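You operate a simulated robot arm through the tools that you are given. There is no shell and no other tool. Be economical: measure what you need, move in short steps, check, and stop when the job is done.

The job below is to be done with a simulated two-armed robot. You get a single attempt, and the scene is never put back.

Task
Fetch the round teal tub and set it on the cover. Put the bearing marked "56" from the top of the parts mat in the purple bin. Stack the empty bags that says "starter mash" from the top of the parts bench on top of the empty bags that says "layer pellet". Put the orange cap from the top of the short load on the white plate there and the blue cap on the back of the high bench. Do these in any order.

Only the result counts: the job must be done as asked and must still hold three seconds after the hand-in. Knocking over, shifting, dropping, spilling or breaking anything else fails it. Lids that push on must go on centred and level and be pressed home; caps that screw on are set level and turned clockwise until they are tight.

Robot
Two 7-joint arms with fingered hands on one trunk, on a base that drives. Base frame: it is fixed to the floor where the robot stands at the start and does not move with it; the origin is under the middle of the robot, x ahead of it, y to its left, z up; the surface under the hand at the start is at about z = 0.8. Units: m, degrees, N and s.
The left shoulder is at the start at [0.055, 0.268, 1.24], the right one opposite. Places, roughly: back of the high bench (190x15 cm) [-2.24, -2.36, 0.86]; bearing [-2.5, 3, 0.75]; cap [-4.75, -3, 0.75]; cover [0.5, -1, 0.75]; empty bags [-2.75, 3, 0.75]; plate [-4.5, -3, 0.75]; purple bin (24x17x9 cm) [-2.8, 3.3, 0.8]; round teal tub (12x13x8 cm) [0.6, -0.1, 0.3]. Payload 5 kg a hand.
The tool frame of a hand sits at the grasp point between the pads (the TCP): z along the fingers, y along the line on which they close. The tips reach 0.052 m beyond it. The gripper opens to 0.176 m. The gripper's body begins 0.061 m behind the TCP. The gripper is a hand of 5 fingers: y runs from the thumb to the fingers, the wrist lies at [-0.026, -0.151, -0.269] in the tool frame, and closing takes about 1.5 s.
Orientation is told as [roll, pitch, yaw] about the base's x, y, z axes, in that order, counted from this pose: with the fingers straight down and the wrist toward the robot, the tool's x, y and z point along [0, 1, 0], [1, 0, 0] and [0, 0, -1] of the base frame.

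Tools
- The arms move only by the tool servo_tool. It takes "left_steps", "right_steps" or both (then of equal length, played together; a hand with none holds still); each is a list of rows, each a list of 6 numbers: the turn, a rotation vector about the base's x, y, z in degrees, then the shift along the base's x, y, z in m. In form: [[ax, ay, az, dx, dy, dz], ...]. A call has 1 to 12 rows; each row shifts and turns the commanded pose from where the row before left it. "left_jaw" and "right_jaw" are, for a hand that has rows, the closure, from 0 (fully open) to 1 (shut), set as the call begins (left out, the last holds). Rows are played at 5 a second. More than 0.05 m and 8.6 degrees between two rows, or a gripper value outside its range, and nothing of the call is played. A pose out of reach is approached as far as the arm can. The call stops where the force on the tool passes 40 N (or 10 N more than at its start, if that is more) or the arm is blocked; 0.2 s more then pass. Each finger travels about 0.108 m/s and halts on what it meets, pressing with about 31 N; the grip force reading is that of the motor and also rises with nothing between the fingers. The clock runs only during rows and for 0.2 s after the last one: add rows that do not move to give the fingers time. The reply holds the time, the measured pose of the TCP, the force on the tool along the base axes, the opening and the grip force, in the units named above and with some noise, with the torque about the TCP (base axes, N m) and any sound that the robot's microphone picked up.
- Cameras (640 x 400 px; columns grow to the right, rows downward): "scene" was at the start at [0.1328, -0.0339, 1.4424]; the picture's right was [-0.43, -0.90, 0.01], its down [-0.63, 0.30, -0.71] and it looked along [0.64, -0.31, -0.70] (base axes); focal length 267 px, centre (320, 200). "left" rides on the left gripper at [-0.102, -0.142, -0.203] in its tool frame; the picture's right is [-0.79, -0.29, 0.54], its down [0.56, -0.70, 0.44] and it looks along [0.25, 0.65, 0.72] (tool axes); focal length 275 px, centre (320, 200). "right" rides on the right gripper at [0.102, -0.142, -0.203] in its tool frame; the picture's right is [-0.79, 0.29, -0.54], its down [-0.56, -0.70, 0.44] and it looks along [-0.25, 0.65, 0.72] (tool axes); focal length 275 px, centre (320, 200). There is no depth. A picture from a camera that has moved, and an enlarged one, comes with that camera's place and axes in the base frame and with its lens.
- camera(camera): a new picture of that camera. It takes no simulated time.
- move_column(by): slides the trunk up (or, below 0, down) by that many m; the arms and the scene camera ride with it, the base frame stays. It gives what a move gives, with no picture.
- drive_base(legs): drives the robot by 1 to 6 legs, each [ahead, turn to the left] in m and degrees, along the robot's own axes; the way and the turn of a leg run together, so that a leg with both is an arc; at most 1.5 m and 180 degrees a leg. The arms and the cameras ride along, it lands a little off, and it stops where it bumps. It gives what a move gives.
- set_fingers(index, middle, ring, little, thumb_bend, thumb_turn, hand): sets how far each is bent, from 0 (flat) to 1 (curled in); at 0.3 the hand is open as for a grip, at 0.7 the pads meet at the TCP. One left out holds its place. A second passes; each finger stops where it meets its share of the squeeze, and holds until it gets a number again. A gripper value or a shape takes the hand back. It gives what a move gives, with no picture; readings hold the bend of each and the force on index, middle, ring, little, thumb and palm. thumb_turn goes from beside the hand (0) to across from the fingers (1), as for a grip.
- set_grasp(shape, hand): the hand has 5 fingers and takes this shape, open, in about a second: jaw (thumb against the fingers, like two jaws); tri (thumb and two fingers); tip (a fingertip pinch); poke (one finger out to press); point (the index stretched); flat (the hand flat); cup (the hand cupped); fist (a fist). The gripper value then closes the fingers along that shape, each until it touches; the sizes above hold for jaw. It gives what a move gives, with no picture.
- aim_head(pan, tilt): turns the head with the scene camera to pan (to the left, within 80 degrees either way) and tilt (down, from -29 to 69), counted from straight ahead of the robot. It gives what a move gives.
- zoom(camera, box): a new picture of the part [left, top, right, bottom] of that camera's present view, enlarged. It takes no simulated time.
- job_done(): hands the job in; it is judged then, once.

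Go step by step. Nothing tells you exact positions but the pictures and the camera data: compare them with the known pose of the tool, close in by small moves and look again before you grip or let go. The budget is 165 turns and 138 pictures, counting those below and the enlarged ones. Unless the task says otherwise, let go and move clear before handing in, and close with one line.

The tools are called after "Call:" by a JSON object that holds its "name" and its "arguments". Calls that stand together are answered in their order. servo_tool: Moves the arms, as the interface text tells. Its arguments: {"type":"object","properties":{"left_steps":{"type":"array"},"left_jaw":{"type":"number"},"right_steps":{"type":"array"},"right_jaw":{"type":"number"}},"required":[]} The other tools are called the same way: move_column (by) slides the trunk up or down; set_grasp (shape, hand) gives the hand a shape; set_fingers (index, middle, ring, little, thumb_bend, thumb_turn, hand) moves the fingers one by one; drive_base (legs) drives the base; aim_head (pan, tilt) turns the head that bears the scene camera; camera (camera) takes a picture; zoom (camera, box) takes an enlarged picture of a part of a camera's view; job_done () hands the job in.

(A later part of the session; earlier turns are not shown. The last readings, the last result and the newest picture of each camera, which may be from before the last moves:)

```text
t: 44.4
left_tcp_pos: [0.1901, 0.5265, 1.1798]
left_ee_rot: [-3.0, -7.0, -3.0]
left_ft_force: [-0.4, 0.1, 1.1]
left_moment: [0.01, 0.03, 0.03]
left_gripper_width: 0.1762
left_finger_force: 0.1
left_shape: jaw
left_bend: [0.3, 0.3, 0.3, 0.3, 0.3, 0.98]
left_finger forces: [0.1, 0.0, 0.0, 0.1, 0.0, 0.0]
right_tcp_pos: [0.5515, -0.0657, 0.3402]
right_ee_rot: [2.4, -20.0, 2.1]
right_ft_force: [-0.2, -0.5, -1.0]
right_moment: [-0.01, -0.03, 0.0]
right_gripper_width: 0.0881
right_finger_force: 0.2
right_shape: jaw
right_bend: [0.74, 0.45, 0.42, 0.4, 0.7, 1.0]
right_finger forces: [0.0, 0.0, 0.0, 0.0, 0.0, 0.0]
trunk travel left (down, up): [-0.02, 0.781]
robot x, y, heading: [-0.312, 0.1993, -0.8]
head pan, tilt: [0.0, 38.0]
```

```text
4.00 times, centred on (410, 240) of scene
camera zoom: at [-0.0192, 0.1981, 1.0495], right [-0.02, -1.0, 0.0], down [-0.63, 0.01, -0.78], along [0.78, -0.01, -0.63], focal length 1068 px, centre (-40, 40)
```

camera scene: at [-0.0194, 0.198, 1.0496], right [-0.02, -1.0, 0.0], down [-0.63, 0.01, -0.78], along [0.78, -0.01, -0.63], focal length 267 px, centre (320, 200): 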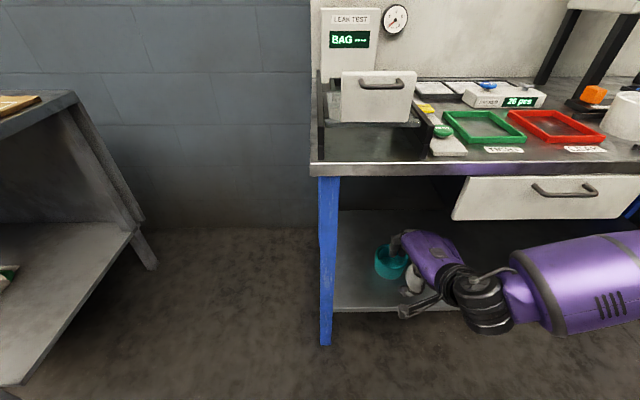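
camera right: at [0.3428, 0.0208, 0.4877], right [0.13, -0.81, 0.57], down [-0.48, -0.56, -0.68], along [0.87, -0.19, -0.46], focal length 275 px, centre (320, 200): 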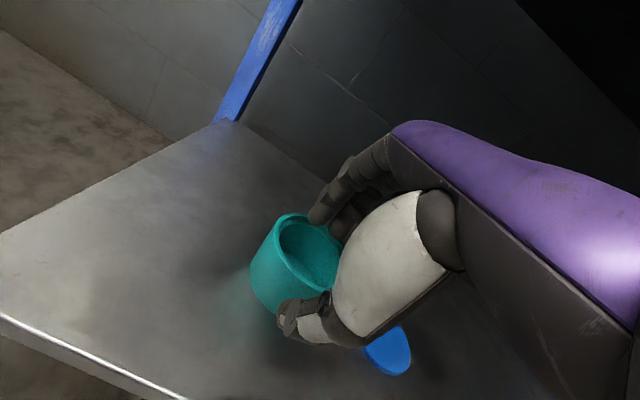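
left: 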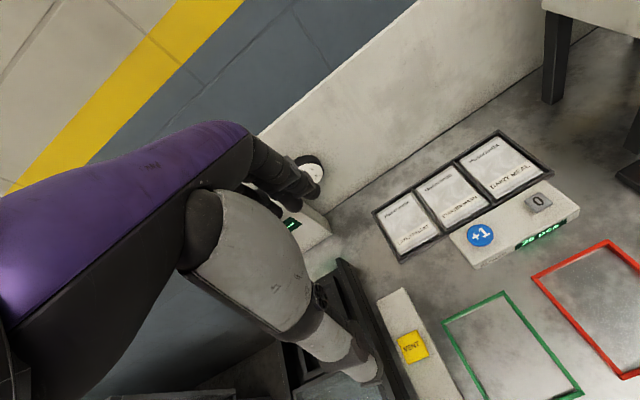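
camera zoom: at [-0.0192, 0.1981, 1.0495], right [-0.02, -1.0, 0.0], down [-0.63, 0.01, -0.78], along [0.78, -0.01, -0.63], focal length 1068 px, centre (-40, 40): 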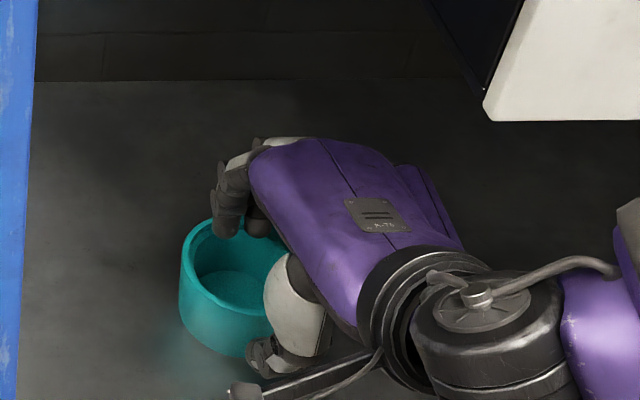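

Fingers are over the cup's inside and the thumb before its near wall. I lower by 6 cm and look.

Call:
{"name": "servo_tool", "arguments": {"right_steps": [[0, 3, 0, 0.002, -0.002, -0.02], [0, 3, 0, 0.002, -0.002, -0.02], [0, 0, 0, 0, 0, -0.015], [0, 0, 0, 0, 0, 0]]}}

Call:
{"name": "camera", "arguments": {"camera": "right"}}

Call:
{"name": "zoom", "arguments": {"camera": "scene", "box": [330, 190, 490, 290]}}

```text
t: 45.4
left_tcp_pos: [0.1887, 0.5273, 1.1823]
left_ee_rot: [-3.0, -7.1, -3.1]
left_ft_force: [0.0, -1.4, 0.7]
left_moment: [0.02, 0.02, 0.01]
left_gripper_width: 0.1762
left_finger_force: 0.0
left_shape: jaw
left_bend: [0.3, 0.3, 0.3, 0.3, 0.3, 0.98]
left_finger forces: [0.0, 0.0, 0.0, 0.0, 0.0, 0.1]
right_tcp_pos: [0.5572, -0.0709, 0.2927]
right_ee_rot: [2.5, -14.5, 2.0]
right_ft_force: [-2.1, -10.5, 38.1]
right_moment: [-2.23, -1.87, -0.75]
right_gripper_width: 0.0874
right_finger_force: 0.1
right_shape: jaw
right_bend: [0.74, 0.45, 0.42, 0.42, 0.71, 1.0]
right_finger forces: [0.0, 0.1, 0.0, 27.0, 8.0, 0.0]
trunk travel left (down, up): [-0.02, 0.781]
robot x, y, heading: [-0.3079, 0.2015, -1.0]
head pan, tilt: [0.0, 38.0]
```

```text
108 pictures are left
camera right: at [0.3636, 0.0169, 0.4589], right [0.18, -0.81, 0.56], down [-0.54, -0.56, -0.63], along [0.82, -0.19, -0.54], focal length 275 px, centre (320, 200)
```

right: 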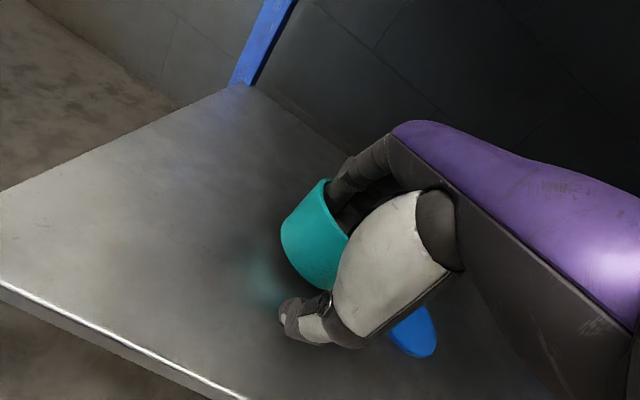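

```text
4.00 times, centred on (410, 240) of scene
camera zoom: at [-0.0216, 0.1985, 1.0508], right [-0.02, -1.0, 0.0], down [-0.63, 0.01, -0.78], along [0.78, -0.01, -0.63], focal length 1068 px, centre (-40, 40)
```

zoom: 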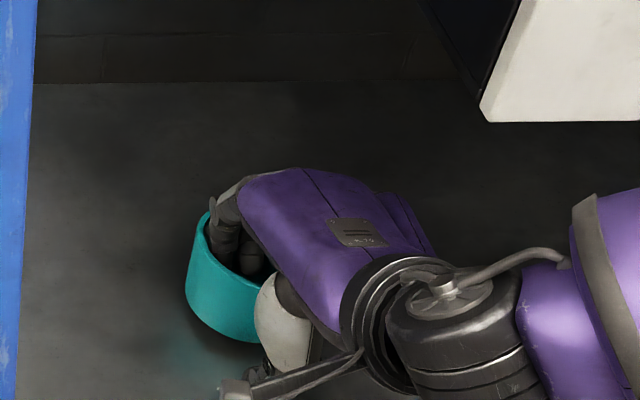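

The little finger landed on the rim and is tipping the tub, so I lift at once and switch to a thumb-and-two-fingers shape.

Call:
{"name": "servo_tool", "arguments": {"right_steps": [[0, 0, 0, 0, 0, 0.02], [0, 0, 0, 0, 0, 0.025], [0, 0, 0, 0, 0, 0.02], [0, 0, 0, 0, 0, 0]]}}

Call:
{"name": "set_grasp", "arguments": {"hand": "right", "shape": "tri"}}

Call:
{"name": "camera", "arguments": {"camera": "right"}}

Call:
{"name": "zoom", "arguments": {"camera": "scene", "box": [330, 190, 490, 290]}}

```text
t: 46.4
left_tcp_pos: [0.1911, 0.5267, 1.1784]
left_ee_rot: [-3.1, -6.9, -3.1]
left_ft_force: [-0.2, -0.3, 0.4]
left_moment: [0.0, 0.01, -0.02]
left_gripper_width: 0.1759
left_finger_force: 0.1
left_shape: jaw
left_bend: [0.3, 0.3, 0.3, 0.3, 0.3, 0.98]
left_finger forces: [0.0, 0.0, 0.1, 0.0, 0.0, 0.1]
right_tcp_pos: [0.5546, -0.0718, 0.3515]
right_ee_rot: [2.6, -13.8, 2.1]
right_ft_force: [0.2, -0.1, 0.1]
right_moment: [-0.01, 0.0, 0.03]
right_gripper_width: 0.0875
right_finger_force: 0.0
right_shape: jaw
right_bend: [0.74, 0.45, 0.42, 0.4, 0.71, 1.0]
right_finger forces: [0.0, 0.0, 0.0, 0.1, 0.1, 0.0]
trunk travel left (down, up): [-0.02, 0.781]
robot x, y, heading: [-0.3128, 0.2003, -1.2]
head pan, tilt: [0.0, 38.0]
```

```text
t: 47.3
left_tcp_pos: [0.1899, 0.5264, 1.1801]
left_ee_rot: [-3.0, -7.1, -3.1]
left_ft_force: [0.8, -0.4, -0.7]
left_moment: [-0.01, 0.0, -0.01]
left_gripper_width: 0.176
left_finger_force: 0.0
left_shape: jaw
left_bend: [0.3, 0.3, 0.3, 0.3, 0.3, 0.98]
left_finger forces: [0.0, 0.0, 0.1, 0.0, 0.0, 0.1]
right_tcp_pos: [0.5565, -0.0706, 0.3518]
right_ee_rot: [2.5, -14.0, 2.1]
right_ft_force: [-0.4, 0.4, 0.7]
right_moment: [-0.01, -0.02, -0.04]
right_gripper_width: 0.1757
right_finger_force: 0.2
right_shape: tri
right_bend: [0.3, 0.3, 0.99, 0.99, 0.3, 0.98]
right_finger forces: [0.0, 0.1, 0.0, 0.0, 0.0, 0.0]
trunk travel left (down, up): [-0.02, 0.781]
robot x, y, heading: [-0.3111, 0.2025, -0.8]
head pan, tilt: [0.0, 38.0]
```

```text
106 pictures are left
camera right: at [0.3636, 0.0152, 0.5193], right [0.19, -0.81, 0.56], down [-0.55, -0.56, -0.62], along [0.81, -0.19, -0.55], focal length 275 px, centre (320, 200)
```

right: 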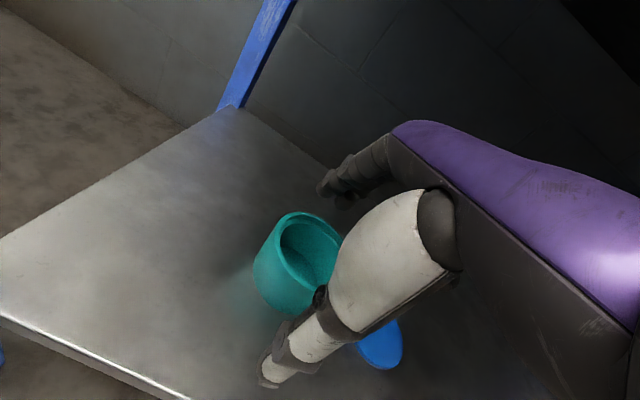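

```text
4.00 times, centred on (410, 240) of scene
camera zoom: at [-0.0192, 0.1978, 1.0495], right [-0.02, -1.0, 0.0], down [-0.63, 0.01, -0.78], along [0.78, -0.01, -0.63], focal length 1068 px, centre (-40, 40)
```

zoom: 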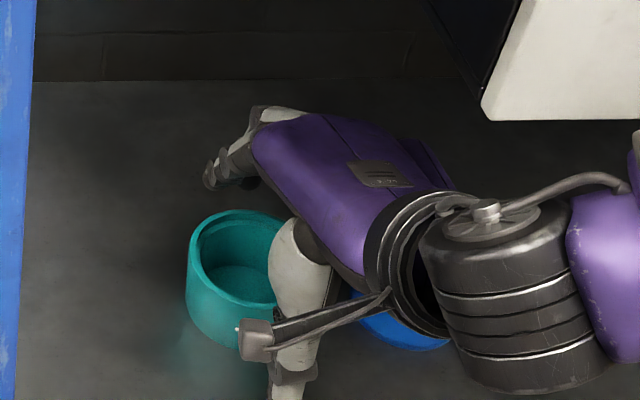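

The tub stands upright again, now near [0.623, -0.08]. I set the two-finger pinch half open, realign and descend part way.

Call:
{"name": "servo_tool", "arguments": {"right_steps": [[0, 0, 0, 0.01, -0.01, -0.005], [0, 0, 0, 0, -0.008, 0], [0, 0, 0, 0, 0, 0], [0, 0, 0, 0, 0, 0], [0, 0, 0, 0, 0, 0]], "right_jaw": 0.5}}

Call:
{"name": "camera", "arguments": {"camera": "right"}}

Call:
{"name": "zoom", "arguments": {"camera": "scene", "box": [330, 190, 490, 290]}}

```text
t: 48.5
left_tcp_pos: [0.1897, 0.5259, 1.1796]
left_ee_rot: [-3.0, -7.0, -3.1]
left_ft_force: [0.5, 0.2, -0.1]
left_moment: [0.02, -0.02, 0.02]
left_gripper_width: 0.176
left_finger_force: 0.0
left_shape: jaw
left_bend: [0.3, 0.3, 0.3, 0.3, 0.3, 0.98]
left_finger forces: [0.0, 0.0, 0.0, 0.1, 0.1, 0.1]
right_tcp_pos: [0.5648, -0.0881, 0.3469]
right_ee_rot: [2.6, -14.0, 2.0]
right_ft_force: [-0.3, 0.7, 0.6]
right_moment: [0.02, -0.01, -0.01]
right_gripper_width: 0.0885
right_finger_force: 0.0
right_shape: tri
right_bend: [0.74, 0.45, 0.99, 0.99, 0.7, 1.0]
right_finger forces: [0.0, 0.1, 0.0, 0.1, 0.1, 0.0]
trunk travel left (down, up): [-0.02, 0.781]
robot x, y, heading: [-0.309, 0.2035, -1.1]
head pan, tilt: [0.0, 38.0]
```

```text
104 pictures are left
camera right: at [0.3736, -0.0022, 0.5141], right [0.19, -0.81, 0.56], down [-0.55, -0.56, -0.62], along [0.81, -0.19, -0.55], focal length 275 px, centre (320, 200)
```

right: 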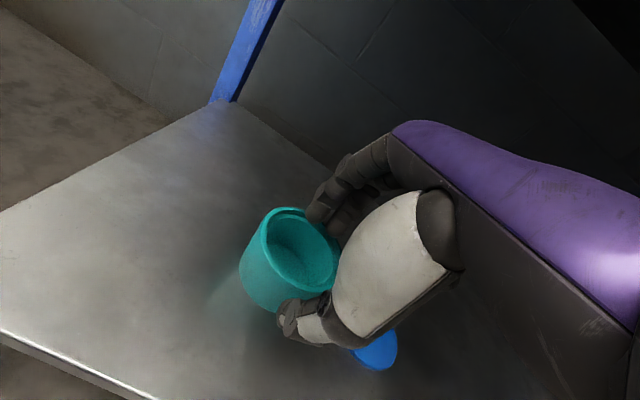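

```text
4.00 times, centred on (410, 240) of scene
camera zoom: at [-0.0192, 0.1978, 1.0495], right [-0.02, -1.0, 0.0], down [-0.63, 0.01, -0.78], along [0.78, -0.01, -0.63], focal length 1068 px, centre (-40, 40)
```

zoom: 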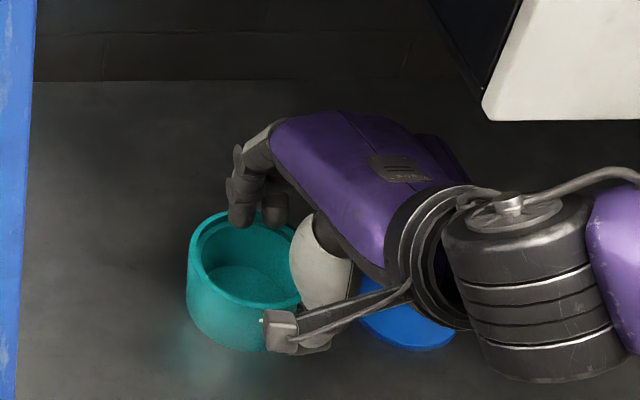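

Index and middle are inside the cup's outline and the thumb outside. I descend in small steps.

Call:
{"name": "servo_tool", "arguments": {"right_steps": [[0, 0, 0, 0, 0.007, -0.01], [0, 0, 0, 0, 0, -0.015], [0, 0, 0, 0, 0, -0.015], [0, 0, 0, 0, 0, -0.015], [0, 0, 0, 0, 0, 0]]}}

Call:
{"name": "camera", "arguments": {"camera": "right"}}

Call:
{"name": "zoom", "arguments": {"camera": "scene", "box": [330, 190, 490, 290]}}

```text
t: 49.7
left_tcp_pos: [0.1892, 0.5269, 1.181]
left_ee_rot: [-3.0, -7.0, -2.9]
left_ft_force: [0.0, -0.3, 0.5]
left_moment: [-0.03, 0.02, 0.03]
left_gripper_width: 0.1762
left_finger_force: 0.1
left_shape: jaw
left_bend: [0.3, 0.3, 0.3, 0.3, 0.3, 0.98]
left_finger forces: [0.0, 0.0, 0.0, 0.0, 0.1, 0.1]
right_tcp_pos: [0.5672, -0.0797, 0.2929]
right_ee_rot: [2.5, -14.1, 2.1]
right_ft_force: [-2.9, -0.9, 11.7]
right_moment: [0.0, 0.69, 0.01]
right_gripper_width: 0.0879
right_finger_force: 0.1
right_shape: tri
right_bend: [0.74, 0.45, 0.99, 0.99, 0.71, 1.0]
right_finger forces: [0.0, 0.0, 0.0, 0.0, 11.2, 0.0]
trunk travel left (down, up): [-0.02, 0.781]
robot x, y, heading: [-0.3098, 0.2029, -0.8]
head pan, tilt: [0.0, 38.0]
```

```text
102 pictures are left
camera right: at [0.3743, 0.006, 0.4601], right [0.18, -0.81, 0.56], down [-0.55, -0.56, -0.62], along [0.82, -0.19, -0.55], focal length 275 px, centre (320, 200)
```

right: 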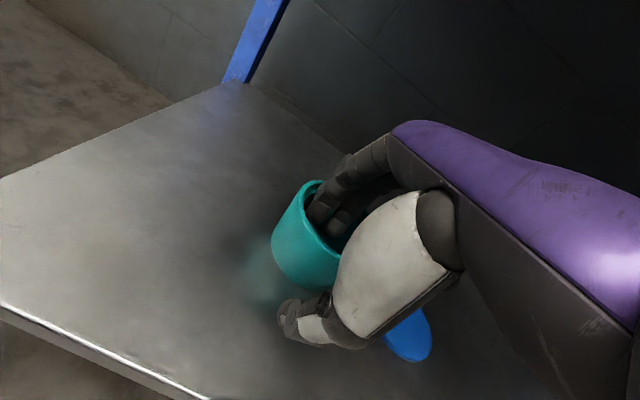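

```text
4.00 times, centred on (410, 240) of scene
camera zoom: at [-0.0199, 0.1982, 1.0499], right [-0.02, -1.0, 0.0], down [-0.63, 0.01, -0.78], along [0.78, -0.01, -0.63], focal length 1068 px, centre (-40, 40)
```

zoom: 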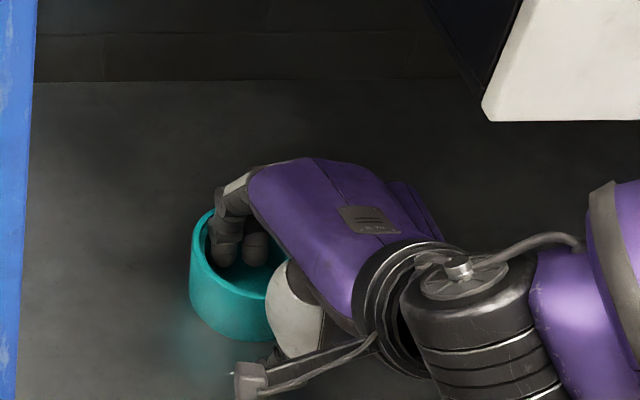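

The fingers are inside the cup and the thumb just touches the shelf. I raise 8 mm and close.

Call:
{"name": "servo_tool", "arguments": {"right_steps": [[0, 0, 0, 0, 0, 0.008], [0, 0, 0, 0, 0, 0]]}}

Call:
{"name": "servo_tool", "arguments": {"right_steps": [[0, 0, 0, 0, 0, 0], [0, 0, 0, 0, 0, 0], [0, 0, 0, 0, 0, 0], [0, 0, 0, 0, 0, 0], [0, 0, 0, 0, 0, 0], [0, 0, 0, 0, 0, 0]], "right_jaw": 1}}

Call:
{"name": "camera", "arguments": {"camera": "right"}}

```text
t: 50.3
left_tcp_pos: [0.1895, 0.5272, 1.1791]
left_ee_rot: [-3.0, -6.9, -3.0]
left_ft_force: [0.4, -1.1, 0.2]
left_moment: [0.01, 0.03, -0.03]
left_gripper_width: 0.1763
left_finger_force: 0.1
left_shape: jaw
left_bend: [0.3, 0.3, 0.3, 0.3, 0.3, 0.98]
left_finger forces: [0.0, 0.1, 0.0, 0.0, 0.1, 0.1]
right_tcp_pos: [0.5657, -0.0808, 0.299]
right_ee_rot: [2.6, -14.1, 2.1]
right_ft_force: [0.5, -1.0, -0.6]
right_moment: [0.0, 0.01, 0.02]
right_gripper_width: 0.0878
right_finger_force: 0.0
right_shape: tri
right_bend: [0.74, 0.45, 0.99, 0.99, 0.71, 1.0]
right_finger forces: [0.0, 0.1, 0.0, 0.0, 0.0, 0.0]
trunk travel left (down, up): [-0.02, 0.781]
robot x, y, heading: [-0.3111, 0.2009, -0.9]
head pan, tilt: [0.0, 38.0]
```

```text
t: 51.7
left_tcp_pos: [0.1895, 0.5271, 1.1797]
left_ee_rot: [-3.0, -7.0, -3.1]
left_ft_force: [-0.7, 0.2, -0.1]
left_moment: [-0.01, 0.0, -0.01]
left_gripper_width: 0.1759
left_finger_force: 0.1
left_shape: jaw
left_bend: [0.3, 0.3, 0.3, 0.3, 0.3, 0.98]
left_finger forces: [0.1, 0.0, 0.0, 0.0, 0.1, 0.0]
right_tcp_pos: [0.566, -0.0803, 0.2984]
right_ee_rot: [2.6, -13.9, 2.1]
right_ft_force: [0.0, 0.1, 0.4]
right_moment: [0.02, 0.06, 0.01]
right_gripper_width: 0.0182
right_finger_force: 31.2
right_shape: tri
right_bend: [0.71, 0.7, 1.0, 1.0, 0.74, 1.0]
right_finger forces: [10.7, 12.7, 0.0, 0.0, 25.9, 0.1]
trunk travel left (down, up): [-0.02, 0.781]
robot x, y, heading: [-0.3083, 0.2018, -0.8]
head pan, tilt: [0.0, 38.0]
```

```text
100 pictures are left
camera right: at [0.3735, 0.0052, 0.4669], right [0.19, -0.81, 0.56], down [-0.55, -0.56, -0.62], along [0.81, -0.19, -0.55], focal length 275 px, centre (320, 200)
```

right: 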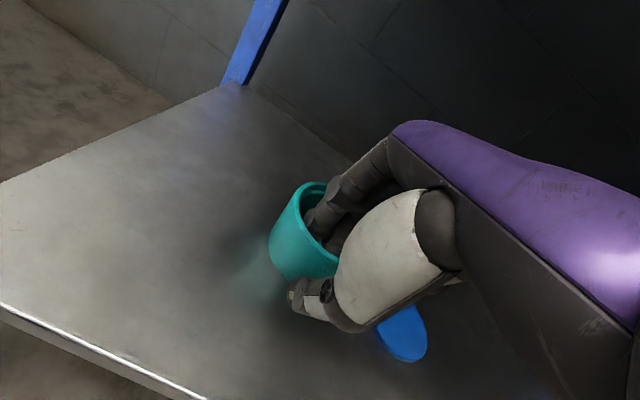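

The wall is gripped with about 25 N. I lift gently and check.

Call:
{"name": "servo_tool", "arguments": {"right_steps": [[0, 0, 0, 0, 0, 0.01], [0, 0, 0, 0, 0, 0.015], [0, 0, 0, 0, 0, 0.015], [0, 0, 0, 0, 0, 0.015], [0, 0, 0, 0, 0, 0]]}}

Call:
{"name": "camera", "arguments": {"camera": "right"}}

Call:
{"name": "zoom", "arguments": {"camera": "scene", "box": [330, 190, 490, 290]}}

```text
t: 52.9
left_tcp_pos: [0.1898, 0.5273, 1.1795]
left_ee_rot: [-3.0, -7.0, -3.0]
left_ft_force: [0.2, -0.3, -1.2]
left_moment: [0.03, 0.04, -0.01]
left_gripper_width: 0.1762
left_finger_force: 0.0
left_shape: jaw
left_bend: [0.3, 0.3, 0.3, 0.3, 0.3, 0.98]
left_finger forces: [0.0, 0.0, 0.0, 0.0, 0.0, 0.1]
right_tcp_pos: [0.5667, -0.0813, 0.3544]
right_ee_rot: [2.7, -14.0, 2.0]
right_ft_force: [-0.1, -0.1, -2.1]
right_moment: [0.02, 0.1, -0.03]
right_gripper_width: 0.0185
right_finger_force: 31.0
right_shape: tri
right_bend: [0.71, 0.7, 1.0, 1.0, 0.74, 1.0]
right_finger forces: [10.8, 12.7, 0.0, 0.0, 26.1, 0.0]
trunk travel left (down, up): [-0.02, 0.781]
robot x, y, heading: [-0.3098, 0.1999, -0.9]
head pan, tilt: [0.0, 38.0]
```

```text
99 pictures are left
camera right: at [0.3746, 0.005, 0.5218], right [0.19, -0.81, 0.56], down [-0.55, -0.56, -0.62], along [0.81, -0.19, -0.55], focal length 275 px, centre (320, 200)
```

right: 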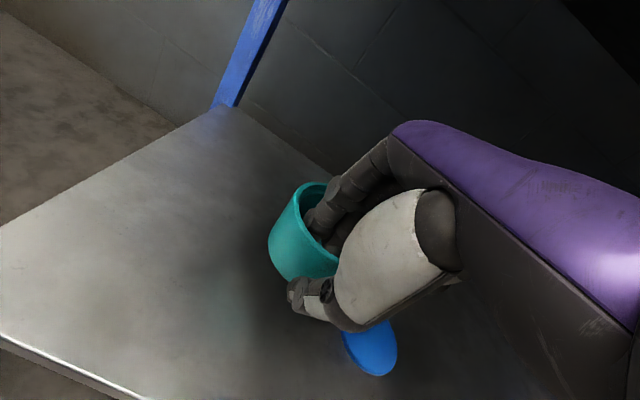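

```text
4.00 times, centred on (410, 240) of scene
camera zoom: at [-0.0189, 0.1978, 1.0492], right [-0.02, -1.0, 0.0], down [-0.63, 0.01, -0.78], along [0.78, -0.01, -0.63], focal length 1068 px, centre (-40, 40)
```

zoom: 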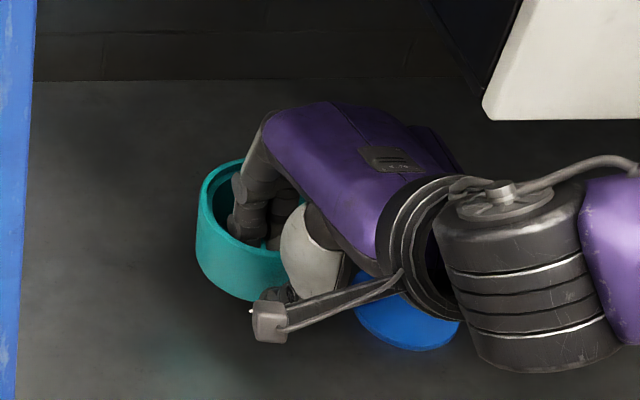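

The tub is held firmly. I back out, raise the trunk and drive over to the cover.

Call:
{"name": "drive_base", "arguments": {"legs": [[-0.5, 0]]}}

Call:
{"name": "move_column", "arguments": {"by": 0.45}}

Call:
{"name": "servo_tool", "arguments": {"right_steps": [[0, 0, 0, -0.01, 0, 0.04], [0, 0, 0, -0.01, 0, 0.04], [0, 0, 0, -0.01, 0, 0.04], [0, 0, 0, -0.01, 0, 0.04], [0, 0, 0, -0.01, 0, 0.04], [0, 0, 0, -0.01, 0, 0.04], [0, 0, 0, 0, 0, 0]]}}

Call:
{"name": "camera", "arguments": {"camera": "right"}}

```text
t: 56.7
left_tcp_pos: [-0.307, 0.5351, 1.1805]
left_ee_rot: [-3.0, -7.0, -3.2]
left_ft_force: [-1.2, -0.3, -0.4]
left_moment: [-0.02, 0.0, -0.01]
left_gripper_width: 0.1761
left_finger_force: 0.1
left_shape: jaw
left_bend: [0.3, 0.3, 0.3, 0.3, 0.3, 0.98]
left_finger forces: [0.0, 0.0, 0.0, 0.0, 0.0, 0.0]
right_tcp_pos: [0.0676, -0.0738, 0.3547]
right_ee_rot: [2.7, -14.0, 2.0]
right_ft_force: [0.3, -0.8, -1.8]
right_moment: [-0.03, 0.09, 0.0]
right_gripper_width: 0.0183
right_finger_force: 31.4
right_shape: tri
right_bend: [0.71, 0.7, 1.0, 1.0, 0.74, 1.0]
right_finger forces: [10.9, 12.7, 0.0, 0.1, 26.1, 0.1]
trunk travel left (down, up): [-0.02, 0.781]
robot x, y, heading: [-0.8051, 0.2085, -0.9]
head pan, tilt: [0.0, 38.0]
```

```text
refused: 0.45 is not a number from -0.4 to 0.4
```

```text
t: 58.3
left_tcp_pos: [-0.3228, 0.5358, 1.1847]
left_ee_rot: [-3.0, -7.7, -3.2]
left_ft_force: [0.5, 0.4, -0.8]
left_moment: [-0.04, 0.08, -0.04]
left_gripper_width: 0.1761
left_finger_force: 0.0
left_shape: jaw
left_bend: [0.3, 0.3, 0.3, 0.3, 0.3, 0.98]
left_finger forces: [0.0, 0.1, 0.0, 0.0, 0.0, 0.0]
right_tcp_pos: [0.0036, -0.0714, 0.6029]
right_ee_rot: [2.4, -14.6, 2.0]
right_ft_force: [-0.5, 0.2, -2.2]
right_moment: [0.03, 0.06, 0.01]
right_gripper_width: 0.0179
right_finger_force: 30.9
right_shape: tri
right_bend: [0.71, 0.7, 1.0, 1.0, 0.74, 1.0]
right_finger forces: [11.4, 13.7, 0.0, 0.0, 26.7, 0.2]
trunk travel left (down, up): [-0.02, 0.781]
robot x, y, heading: [-0.8089, 0.2089, -1.1]
head pan, tilt: [0.0, 38.0]
```

```text
97 pictures are left
camera right: at [-0.1908, 0.0144, 0.7687], right [0.18, -0.81, 0.56], down [-0.54, -0.56, -0.63], along [0.82, -0.19, -0.54], focal length 275 px, centre (320, 200)
```

right: 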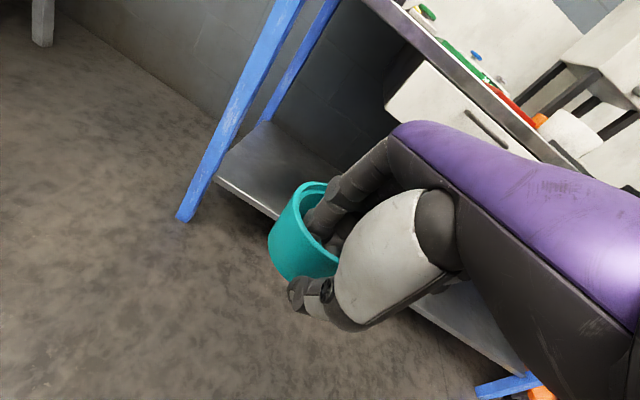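

Call:
{"name": "move_column", "arguments": {"by": 0.4}}

Call:
{"name": "drive_base", "arguments": {"legs": [[0, -89], [0.92, 0], [0, 90]]}}

Call:
{"name": "aim_head", "arguments": {"pan": -15, "tilt": 35}}

Call:
{"name": "camera", "arguments": {"camera": "scene"}}

```text
t: 62.1
left_tcp_pos: [-0.3219, 0.5355, 1.5857]
left_ee_rot: [-2.8, -7.7, -3.1]
left_ft_force: [-0.1, -0.2, -0.7]
left_moment: [0.02, 0.01, 0.02]
left_gripper_width: 0.1759
left_finger_force: 0.1
left_shape: jaw
left_bend: [0.3, 0.3, 0.3, 0.3, 0.3, 0.98]
left_finger forces: [0.0, 0.1, 0.1, 0.0, 0.1, 0.1]
right_tcp_pos: [0.003, -0.0719, 1.0059]
right_ee_rot: [2.5, -14.8, 2.1]
right_ft_force: [-0.3, 0.1, -2.4]
right_moment: [0.0, 0.1, 0.01]
right_gripper_width: 0.0179
right_finger_force: 31.0
right_shape: tri
right_bend: [0.71, 0.7, 1.0, 1.0, 0.74, 1.0]
right_finger forces: [11.5, 13.8, 0.0, 0.0, 26.6, 0.0]
trunk travel left (down, up): [-0.42, 0.381]
robot x, y, heading: [-0.8034, 0.212, -1.1]
head pan, tilt: [0.0, 38.0]
```

```text
t: 80.4
left_tcp_pos: [-0.3262, -0.4022, 1.5856]
left_ee_rot: [-2.9, -7.6, -4.0]
left_ft_force: [0.2, 0.7, -1.1]
left_moment: [-0.03, 0.06, -0.05]
left_gripper_width: 0.1761
left_finger_force: 0.1
left_shape: jaw
left_bend: [0.3, 0.3, 0.3, 0.3, 0.3, 0.98]
left_finger forces: [0.0, 0.0, 0.0, 0.0, 0.1, 0.0]
right_tcp_pos: [-0.0087, -1.0151, 1.0069]
right_ee_rot: [2.5, -14.7, 1.1]
right_ft_force: [-0.1, 0.7, -1.8]
right_moment: [-0.05, 0.1, -0.02]
right_gripper_width: 0.0175
right_finger_force: 30.7
right_shape: tri
right_bend: [0.71, 0.7, 1.0, 1.0, 0.75, 1.0]
right_finger forces: [12.1, 15.0, 0.1, 0.1, 24.8, 0.1]
trunk travel left (down, up): [-0.42, 0.381]
robot x, y, heading: [-0.8187, -0.7417, -1.7]
head pan, tilt: [0.0, 38.0]
```

```text
t: 81.2
left_tcp_pos: [-0.3542, -0.3992, 1.5936]
left_ee_rot: [-3.0, -8.7, -3.9]
left_ft_force: [-3.6, 1.2, 1.3]
left_moment: [-0.13, -0.34, 0.05]
left_gripper_width: 0.1759
left_finger_force: 0.0
left_shape: jaw
left_bend: [0.3, 0.3, 0.3, 0.3, 0.3, 0.97]
left_finger forces: [0.0, 0.0, 0.1, 0.0, 0.0, 0.0]
right_tcp_pos: [-0.0263, -1.0142, 1.0217]
right_ee_rot: [2.5, -15.8, 1.3]
right_ft_force: [-2.4, 0.0, 0.8]
right_moment: [-0.15, -0.03, -0.12]
right_gripper_width: 0.0172
right_finger_force: 31.0
right_shape: tri
right_bend: [0.71, 0.7, 1.0, 1.0, 0.75, 1.0]
right_finger forces: [12.0, 15.6, 0.0, 0.1, 25.5, 0.1]
trunk travel left (down, up): [-0.42, 0.381]
robot x, y, heading: [-0.8173, -0.7407, -1.9]
head pan, tilt: [-15.0, 35.0]
```

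```text
96 pictures are left
camera scene: at [-0.6821, -0.767, 1.4762], right [-0.29, -0.96, 0.0], down [-0.56, 0.17, -0.81], along [0.78, -0.24, -0.58], focal length 267 px, centre (320, 200)
```

scene: 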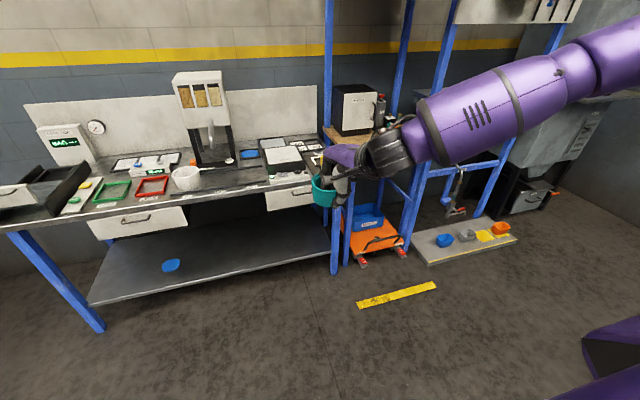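

The cover is at about [0.65, -0.97]. I drive forward toward it with the tub held high.

Call:
{"name": "drive_base", "arguments": {"legs": [[0.45, 1.5]]}}

Call:
{"name": "camera", "arguments": {"camera": "scene"}}

Call:
{"name": "camera", "arguments": {"camera": "right"}}

```text
t: 84.7
left_tcp_pos: [0.0984, -0.4073, 1.5914]
left_ee_rot: [-2.9, -8.3, -3.4]
left_ft_force: [0.5, 0.8, 0.1]
left_moment: [-0.03, 0.08, -0.02]
left_gripper_width: 0.176
left_finger_force: 0.1
left_shape: jaw
left_bend: [0.3, 0.3, 0.3, 0.3, 0.3, 0.98]
left_finger forces: [0.0, 0.1, 0.1, 0.0, 0.1, 0.0]
right_tcp_pos: [0.4311, -1.0172, 1.017]
right_ee_rot: [2.5, -15.6, 1.9]
right_ft_force: [0.9, 0.1, -1.1]
right_moment: [-0.01, 0.1, 0.01]
right_gripper_width: 0.0175
right_finger_force: 30.6
right_shape: tri
right_bend: [0.71, 0.7, 1.0, 1.0, 0.75, 1.0]
right_finger forces: [12.1, 15.7, 0.1, 0.0, 25.3, 0.0]
trunk travel left (down, up): [-0.42, 0.381]
robot x, y, heading: [-0.3674, -0.7531, -1.3]
head pan, tilt: [-15.0, 35.0]
```

```text
95 pictures are left
camera scene: at [-0.2269, -0.7792, 1.4754], right [-0.28, -0.96, 0.0], down [-0.56, 0.16, -0.81], along [0.78, -0.23, -0.59], focal length 267 px, centre (320, 200)
```

scene: 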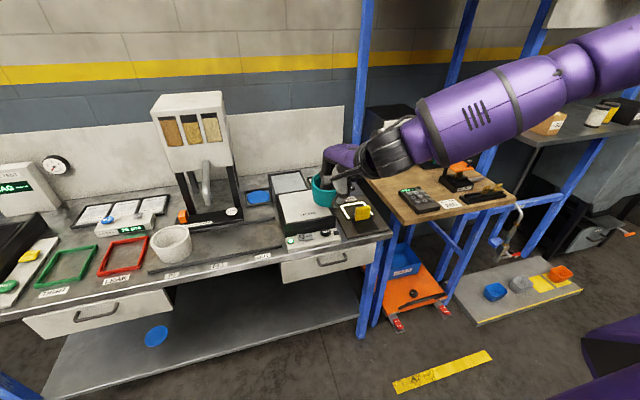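

```text
94 pictures are left
camera right: at [0.2352, -0.9309, 1.1795], right [0.17, -0.81, 0.56], down [-0.53, -0.56, -0.64], along [0.83, -0.19, -0.53], focal length 275 px, centre (320, 200)
```

right: 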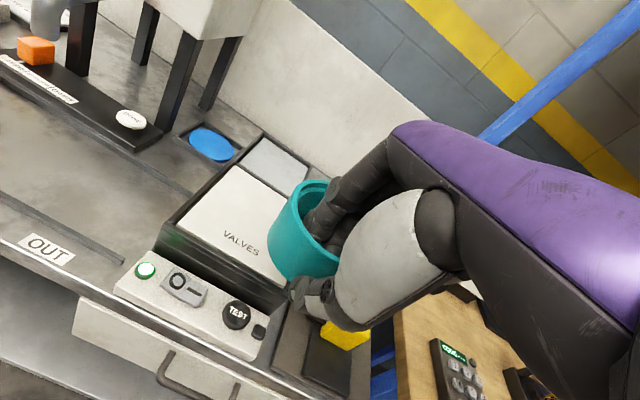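

The cover's centre is about [0.585, -0.95]. I drive 0.1 m further, align sideways and begin lowering.

Call:
{"name": "drive_base", "arguments": {"legs": [[0.1, 1]]}}

Call:
{"name": "servo_tool", "arguments": {"right_steps": [[0, 1.5, 0, 0, 0.03, -0.02], [0, 0, 0, 0, 0.03, -0.02], [0, 0, 0, 0, 0, -0.02], [0, 0, 0, 0, 0, 0]]}}

Call:
{"name": "camera", "arguments": {"camera": "scene"}}

Call:
{"name": "camera", "arguments": {"camera": "right"}}

```text
t: 86.0
left_tcp_pos: [0.1677, -0.4014, 1.5997]
left_ee_rot: [-3.2, -9.6, -2.5]
left_ft_force: [-1.8, 1.1, -0.2]
left_moment: [-0.15, -0.17, 0.0]
left_gripper_width: 0.1761
left_finger_force: 0.0
left_shape: jaw
left_bend: [0.3, 0.3, 0.3, 0.3, 0.3, 0.98]
left_finger forces: [0.1, 0.0, 0.1, 0.1, 0.0, 0.0]
right_tcp_pos: [0.5225, -1.0042, 1.0293]
right_ee_rot: [2.4, -16.4, 3.0]
right_ft_force: [-0.3, 1.1, -1.2]
right_moment: [-0.14, 0.04, -0.08]
right_gripper_width: 0.0176
right_finger_force: 31.3
right_shape: tri
right_bend: [0.71, 0.7, 1.0, 1.0, 0.75, 1.0]
right_finger forces: [12.3, 16.2, 0.0, 0.0, 25.6, 0.0]
trunk travel left (down, up): [-0.42, 0.381]
robot x, y, heading: [-0.2687, -0.7584, -0.1]
head pan, tilt: [-15.0, 35.0]
```

```text
t: 87.0
left_tcp_pos: [0.1549, -0.4044, 1.6038]
left_ee_rot: [-3.7, -10.5, -2.9]
left_ft_force: [2.0, 1.7, -1.8]
left_moment: [-0.28, 0.22, -0.13]
left_gripper_width: 0.1761
left_finger_force: 0.0
left_shape: jaw
left_bend: [0.3, 0.3, 0.3, 0.3, 0.3, 0.98]
left_finger forces: [0.1, 0.0, 0.0, 0.1, 0.0, 0.0]
right_tcp_pos: [0.5089, -0.9419, 0.9774]
right_ee_rot: [2.5, -15.4, 3.0]
right_ft_force: [2.0, 1.7, -1.0]
right_moment: [-0.12, 0.19, -0.03]
right_gripper_width: 0.0174
right_finger_force: 31.3
right_shape: tri
right_bend: [0.71, 0.7, 1.0, 1.0, 0.75, 1.0]
right_finger forces: [12.5, 16.2, 0.1, 0.0, 25.4, 0.1]
trunk travel left (down, up): [-0.42, 0.381]
robot x, y, heading: [-0.2668, -0.7557, 0.1]
head pan, tilt: [-15.0, 35.0]
```

```text
93 pictures are left
camera scene: at [-0.1247, -0.7759, 1.4751], right [-0.26, -0.97, 0.01], down [-0.57, 0.15, -0.81], along [0.78, -0.21, -0.59], focal length 267 px, centre (320, 200)
```

scene: 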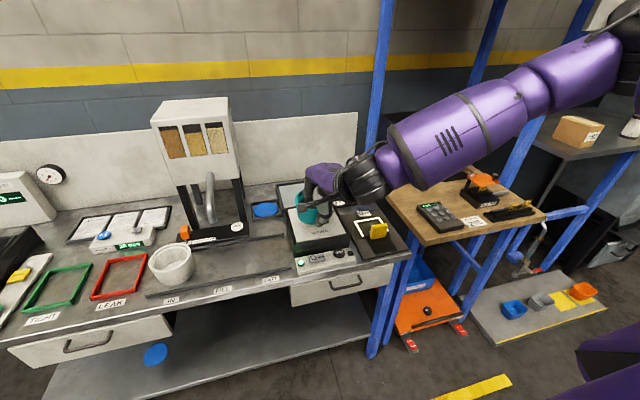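

```text
92 pictures are left
camera right: at [0.3113, -0.8594, 1.1392], right [0.18, -0.8, 0.56], down [-0.52, -0.57, -0.64], along [0.83, -0.18, -0.52], focal length 275 px, centre (320, 200)
```

right: 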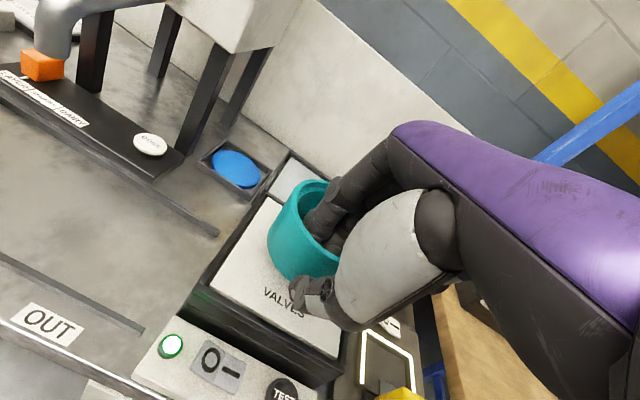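

Call:
{"name": "zoom", "arguments": {"camera": "scene", "box": [240, 150, 400, 280]}}

```text
3.08 times, centred on (320, 215) of scene
camera zoom: at [-0.1247, -0.7759, 1.4751], right [-0.26, -0.97, 0.01], down [-0.57, 0.15, -0.81], along [0.78, -0.21, -0.59], focal length 822 px, centre (320, 154)
```

zoom: 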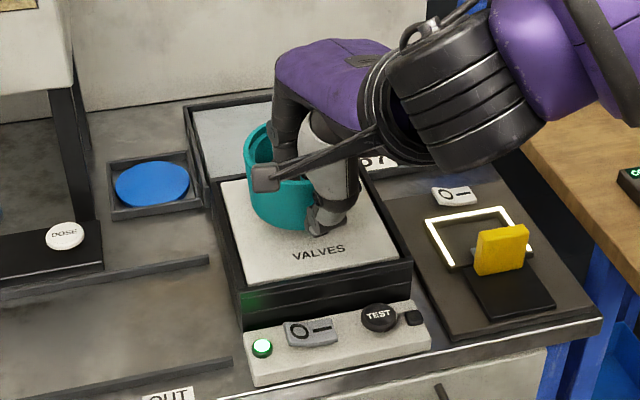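

Cover top spans x 0.51–0.70, y -0.87 to -1.045. I shift the tub to its centre and lower until contact.

Call:
{"name": "servo_tool", "arguments": {"right_steps": [[0, 0, 0, 0.02, -0.008, 0], [0, 0, 0, 0.02, -0.006, 0], [0, 0, 0, 0, 0, -0.015], [0, 0, 0, 0, 0, -0.01], [0, 0, 0, 0, 0, 0]]}}

Call:
{"name": "zoom", "arguments": {"camera": "scene", "box": [240, 150, 400, 280]}}

Call:
{"name": "camera", "arguments": {"camera": "right"}}

```text
t: 88.2
left_tcp_pos: [0.1506, -0.4058, 1.6066]
left_ee_rot: [-3.6, -10.7, -3.0]
left_ft_force: [-0.7, -0.5, -1.0]
left_moment: [0.0, -0.09, 0.02]
left_gripper_width: 0.1758
left_finger_force: 0.0
left_shape: jaw
left_bend: [0.3, 0.3, 0.3, 0.3, 0.3, 0.97]
left_finger forces: [0.0, 0.0, 0.1, 0.0, 0.1, 0.0]
right_tcp_pos: [0.5491, -0.9589, 0.9545]
right_ee_rot: [2.5, -15.7, 2.9]
right_ft_force: [-0.2, 0.2, -0.4]
right_moment: [0.01, 0.08, -0.03]
right_gripper_width: 0.0174
right_finger_force: 31.0
right_shape: tri
right_bend: [0.71, 0.7, 1.0, 1.0, 0.75, 1.0]
right_finger forces: [12.5, 16.3, 0.0, 0.1, 25.5, 0.0]
trunk travel left (down, up): [-0.42, 0.381]
robot x, y, heading: [-0.2647, -0.7562, -0.1]
head pan, tilt: [-15.0, 35.0]
```

```text
3.08 times, centred on (320, 215) of scene
camera zoom: at [-0.1279, -0.7781, 1.4757], right [-0.26, -0.97, 0.0], down [-0.56, 0.15, -0.81], along [0.78, -0.21, -0.58], focal length 822 px, centre (320, 154)
```

zoom: 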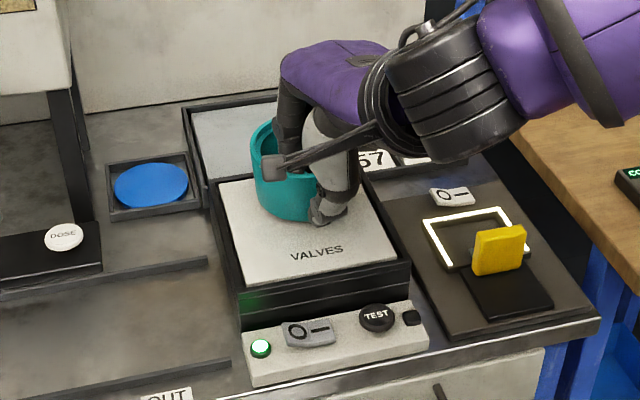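

```text
89 pictures are left
camera right: at [0.3503, -0.8754, 1.1164], right [0.18, -0.81, 0.56], down [-0.52, -0.56, -0.64], along [0.83, -0.18, -0.52], focal length 275 px, centre (320, 200)
```

right: 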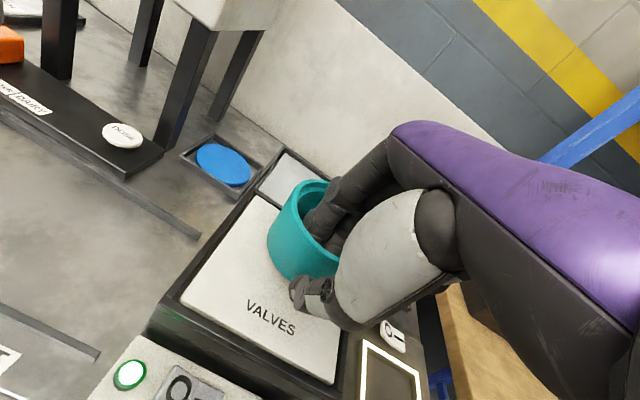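

The tub is over the cover; I lower in small steps until it touches.

Call:
{"name": "servo_tool", "arguments": {"right_steps": [[0, 0, 0, 0, 0, -0.01], [0, 0, 0, 0, 0, -0.01], [0, 0, 0, 0, 0, 0]]}}

Call:
{"name": "zoom", "arguments": {"camera": "scene", "box": [260, 170, 380, 260]}}

```text
t: 88.9
left_tcp_pos: [0.1265, -0.4106, 1.6129]
left_ee_rot: [-4.0, -12.1, -3.5]
left_ft_force: [-2.6, -1.1, -1.4]
left_moment: [0.11, -0.27, 0.12]
left_gripper_width: 0.1758
left_finger_force: 0.0
left_shape: jaw
left_bend: [0.3, 0.3, 0.3, 0.3, 0.3, 0.97]
left_finger forces: [0.1, 0.1, 0.1, 0.0, 0.1, 0.0]
right_tcp_pos: [0.5378, -0.9583, 0.9513]
right_ee_rot: [2.7, -17.1, 2.9]
right_ft_force: [-1.6, -1.7, 0.3]
right_moment: [0.19, 0.03, 0.1]
right_gripper_width: 0.0182
right_finger_force: 31.2
right_shape: tri
right_bend: [0.71, 0.7, 1.0, 1.0, 0.75, 1.0]
right_finger forces: [13.5, 17.1, 0.0, 0.1, 25.2, 0.0]
trunk travel left (down, up): [-0.42, 0.381]
robot x, y, heading: [-0.2644, -0.752, -0.0]
head pan, tilt: [-15.0, 35.0]
stopped in row 3 (right hand): the force on the tool passed its limit at 42 N (the readings are from after the stop); the commanded pose is now the measured one
```

```text
4.44 times, centred on (320, 215) of scene
camera zoom: at [-0.1296, -0.7791, 1.4753], right [-0.26, -0.97, 0.0], down [-0.56, 0.15, -0.81], along [0.78, -0.21, -0.58], focal length 1187 px, centre (320, 133)
```

zoom: 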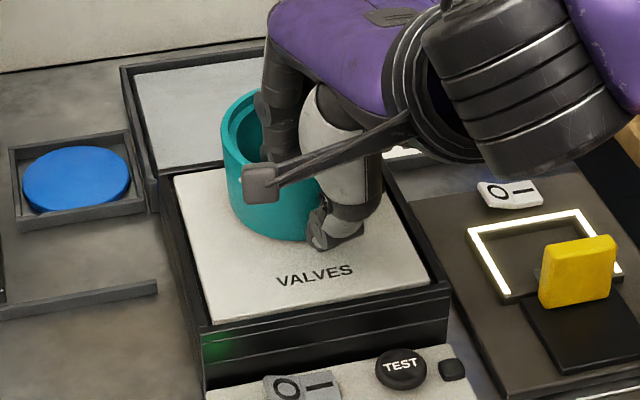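

Contact is made. I level the tub slightly, lower a few millimetres and check the force before opening.

Call:
{"name": "servo_tool", "arguments": {"right_steps": [[0, 1, 0, 0, 0, -0.002], [0, 1, 0, 0, 0, -0.002], [0, 0, 0, 0, 0, 0], [0, 0, 0, 0, 0, 0]]}}

Call:
{"name": "zoom", "arguments": {"camera": "scene", "box": [260, 170, 380, 260]}}

Call:
{"name": "camera", "arguments": {"camera": "right"}}

```text
t: 89.9
left_tcp_pos: [0.1287, -0.411, 1.6143]
left_ee_rot: [-4.1, -12.0, -3.4]
left_ft_force: [-1.2, -1.3, 0.4]
left_moment: [0.05, -0.13, -0.01]
left_gripper_width: 0.1758
left_finger_force: 0.1
left_shape: jaw
left_bend: [0.3, 0.3, 0.3, 0.3, 0.3, 0.97]
left_finger forces: [0.1, 0.1, 0.0, 0.0, 0.0, 0.0]
right_tcp_pos: [0.5394, -0.9573, 0.9452]
right_ee_rot: [2.7, -15.0, 2.9]
right_ft_force: [-0.9, -0.7, -0.7]
right_moment: [-0.02, 0.06, -0.04]
right_gripper_width: 0.0182
right_finger_force: 30.9
right_shape: tri
right_bend: [0.71, 0.7, 1.0, 1.0, 0.75, 1.0]
right_finger forces: [13.5, 17.2, 0.0, 0.1, 25.1, 0.0]
trunk travel left (down, up): [-0.42, 0.381]
robot x, y, heading: [-0.2668, -0.7572, 0.2]
head pan, tilt: [-15.0, 35.0]
```

```text
4.44 times, centred on (320, 215) of scene
camera zoom: at [-0.1281, -0.7783, 1.4756], right [-0.26, -0.97, 0.0], down [-0.56, 0.15, -0.81], along [0.78, -0.21, -0.58], focal length 1187 px, centre (320, 133)
```

zoom: 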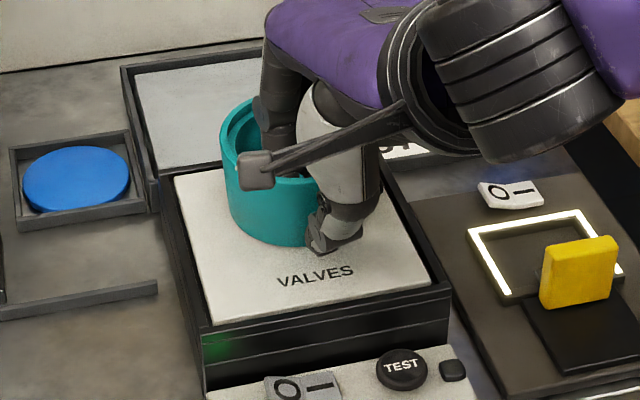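

```text
86 pictures are left
camera right: at [0.343, -0.8753, 1.1109], right [0.19, -0.81, 0.56], down [-0.53, -0.56, -0.63], along [0.83, -0.18, -0.53], focal length 275 px, centre (320, 200)
```

right: 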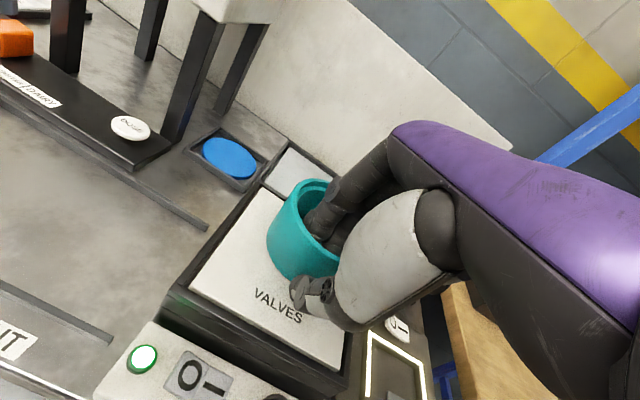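

Call:
{"name": "servo_tool", "arguments": {"right_steps": [[0, 0, 0, 0, 0, -0.003], [0, 0, 0, 0, 0, -0.002], [0, 0, 0, 0, 0, 0]]}}

```text
t: 90.7
left_tcp_pos: [0.1293, -0.4097, 1.6135]
left_ee_rot: [-4.2, -11.9, -3.4]
left_ft_force: [-0.2, -0.1, 0.4]
left_moment: [0.0, -0.03, 0.01]
left_gripper_width: 0.1759
left_finger_force: 0.1
left_shape: jaw
left_bend: [0.3, 0.3, 0.3, 0.3, 0.3, 0.97]
left_finger forces: [0.1, 0.0, 0.0, 0.0, 0.0, 0.0]
right_tcp_pos: [0.5396, -0.9573, 0.9438]
right_ee_rot: [2.8, -15.1, 2.9]
right_ft_force: [0.7, -0.4, 16.2]
right_moment: [-0.03, -0.07, 0.04]
right_gripper_width: 0.0186
right_finger_force: 31.1
right_shape: tri
right_bend: [0.71, 0.7, 1.0, 1.0, 0.75, 1.0]
right_finger forces: [14.6, 19.4, 0.1, 0.0, 26.3, 0.0]
trunk travel left (down, up): [-0.42, 0.381]
robot x, y, heading: [-0.2679, -0.7574, -0.1]
head pan, tilt: [-15.0, 35.0]
```

16 N with no torque: the tub rests flat. I open the fingers halfway and then rise straight out.

Call:
{"name": "servo_tool", "arguments": {"right_steps": [[0, 0, 0, 0, 0, 0.001], [0, 0, 0, 0, 0, 0], [0, 0, 0, 0, 0, 0], [0, 0, 0, 0, 0, 0]], "right_jaw": 0.6}}

Call:
{"name": "zoom", "arguments": {"camera": "scene", "box": [260, 170, 380, 260]}}

```text
t: 91.7
left_tcp_pos: [0.1319, -0.4105, 1.6126]
left_ee_rot: [-4.1, -11.9, -3.4]
left_ft_force: [0.1, -0.5, 0.2]
left_moment: [-0.02, 0.0, 0.02]
left_gripper_width: 0.176
left_finger_force: 0.0
left_shape: jaw
left_bend: [0.3, 0.3, 0.3, 0.3, 0.3, 0.97]
left_finger forces: [0.1, 0.1, 0.0, 0.0, 0.0, 0.1]
right_tcp_pos: [0.5395, -0.9564, 0.9417]
right_ee_rot: [2.7, -14.9, 2.9]
right_ft_force: [-0.8, -0.7, 0.1]
right_moment: [-0.03, -0.03, 0.0]
right_gripper_width: 0.0701
right_finger_force: 0.1
right_shape: tri
right_bend: [0.74, 0.49, 0.99, 0.99, 0.73, 1.0]
right_finger forces: [0.0, 0.0, 0.1, 0.0, 0.0, 0.2]
trunk travel left (down, up): [-0.42, 0.381]
robot x, y, heading: [-0.2684, -0.7591, 0.0]
head pan, tilt: [-15.0, 35.0]
```

```text
4.44 times, centred on (320, 215) of scene
camera zoom: at [-0.1274, -0.778, 1.4755], right [-0.26, -0.97, 0.0], down [-0.57, 0.15, -0.81], along [0.78, -0.21, -0.58], focal length 1187 px, centre (320, 133)
```

zoom: 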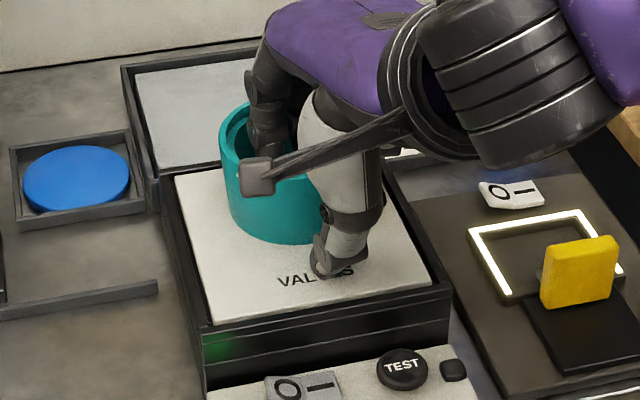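

Call:
{"name": "servo_tool", "arguments": {"right_steps": [[0, 0, 0, 0, 0, 0.015], [0, 0, 0, 0, 0, 0.015], [0, 0, 0, 0, 0, 0.02], [0, 0, 0, 0, 0, 0.03], [0, 0, 0, 0, 0, 0.03], [0, 0, 0, 0, 0, 0.03], [0, 0, 0, 0, 0, 0]]}}

Call:
{"name": "zoom", "arguments": {"camera": "scene", "box": [260, 150, 400, 260]}}

```text
t: 93.3
left_tcp_pos: [0.1326, -0.4108, 1.6119]
left_ee_rot: [-3.9, -11.8, -3.4]
left_ft_force: [0.9, -1.4, -0.2]
left_moment: [0.06, 0.13, -0.01]
left_gripper_width: 0.176
left_finger_force: 0.1
left_shape: jaw
left_bend: [0.3, 0.3, 0.3, 0.3, 0.3, 0.97]
left_finger forces: [0.0, 0.0, 0.0, 0.0, 0.1, 0.0]
right_tcp_pos: [0.5415, -0.9582, 1.0803]
right_ee_rot: [2.7, -14.8, 2.9]
right_ft_force: [0.6, 0.5, -0.3]
right_moment: [0.03, 0.03, 0.06]
right_gripper_width: 0.0703
right_finger_force: 0.0
right_shape: tri
right_bend: [0.74, 0.49, 0.99, 0.99, 0.73, 1.0]
right_finger forces: [0.0, 0.0, 0.0, 0.0, 0.0, 0.0]
trunk travel left (down, up): [-0.42, 0.381]
robot x, y, heading: [-0.2662, -0.7561, -0.1]
head pan, tilt: [-15.0, 35.0]
```

```text
3.64 times, centred on (330, 205) of scene
camera zoom: at [-0.126, -0.7786, 1.4752], right [-0.26, -0.97, 0.0], down [-0.57, 0.15, -0.81], along [0.78, -0.21, -0.59], focal length 971 px, centre (284, 182)
```

zoom: 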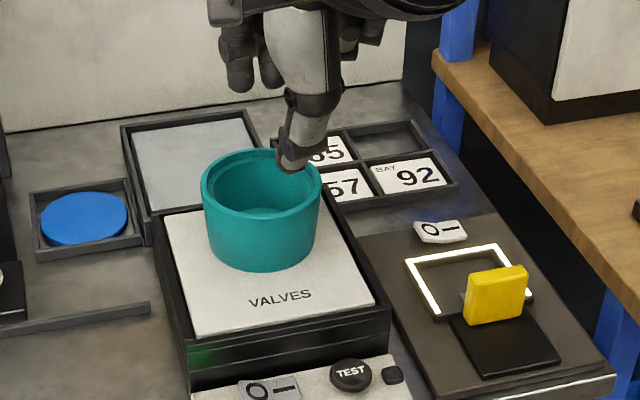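

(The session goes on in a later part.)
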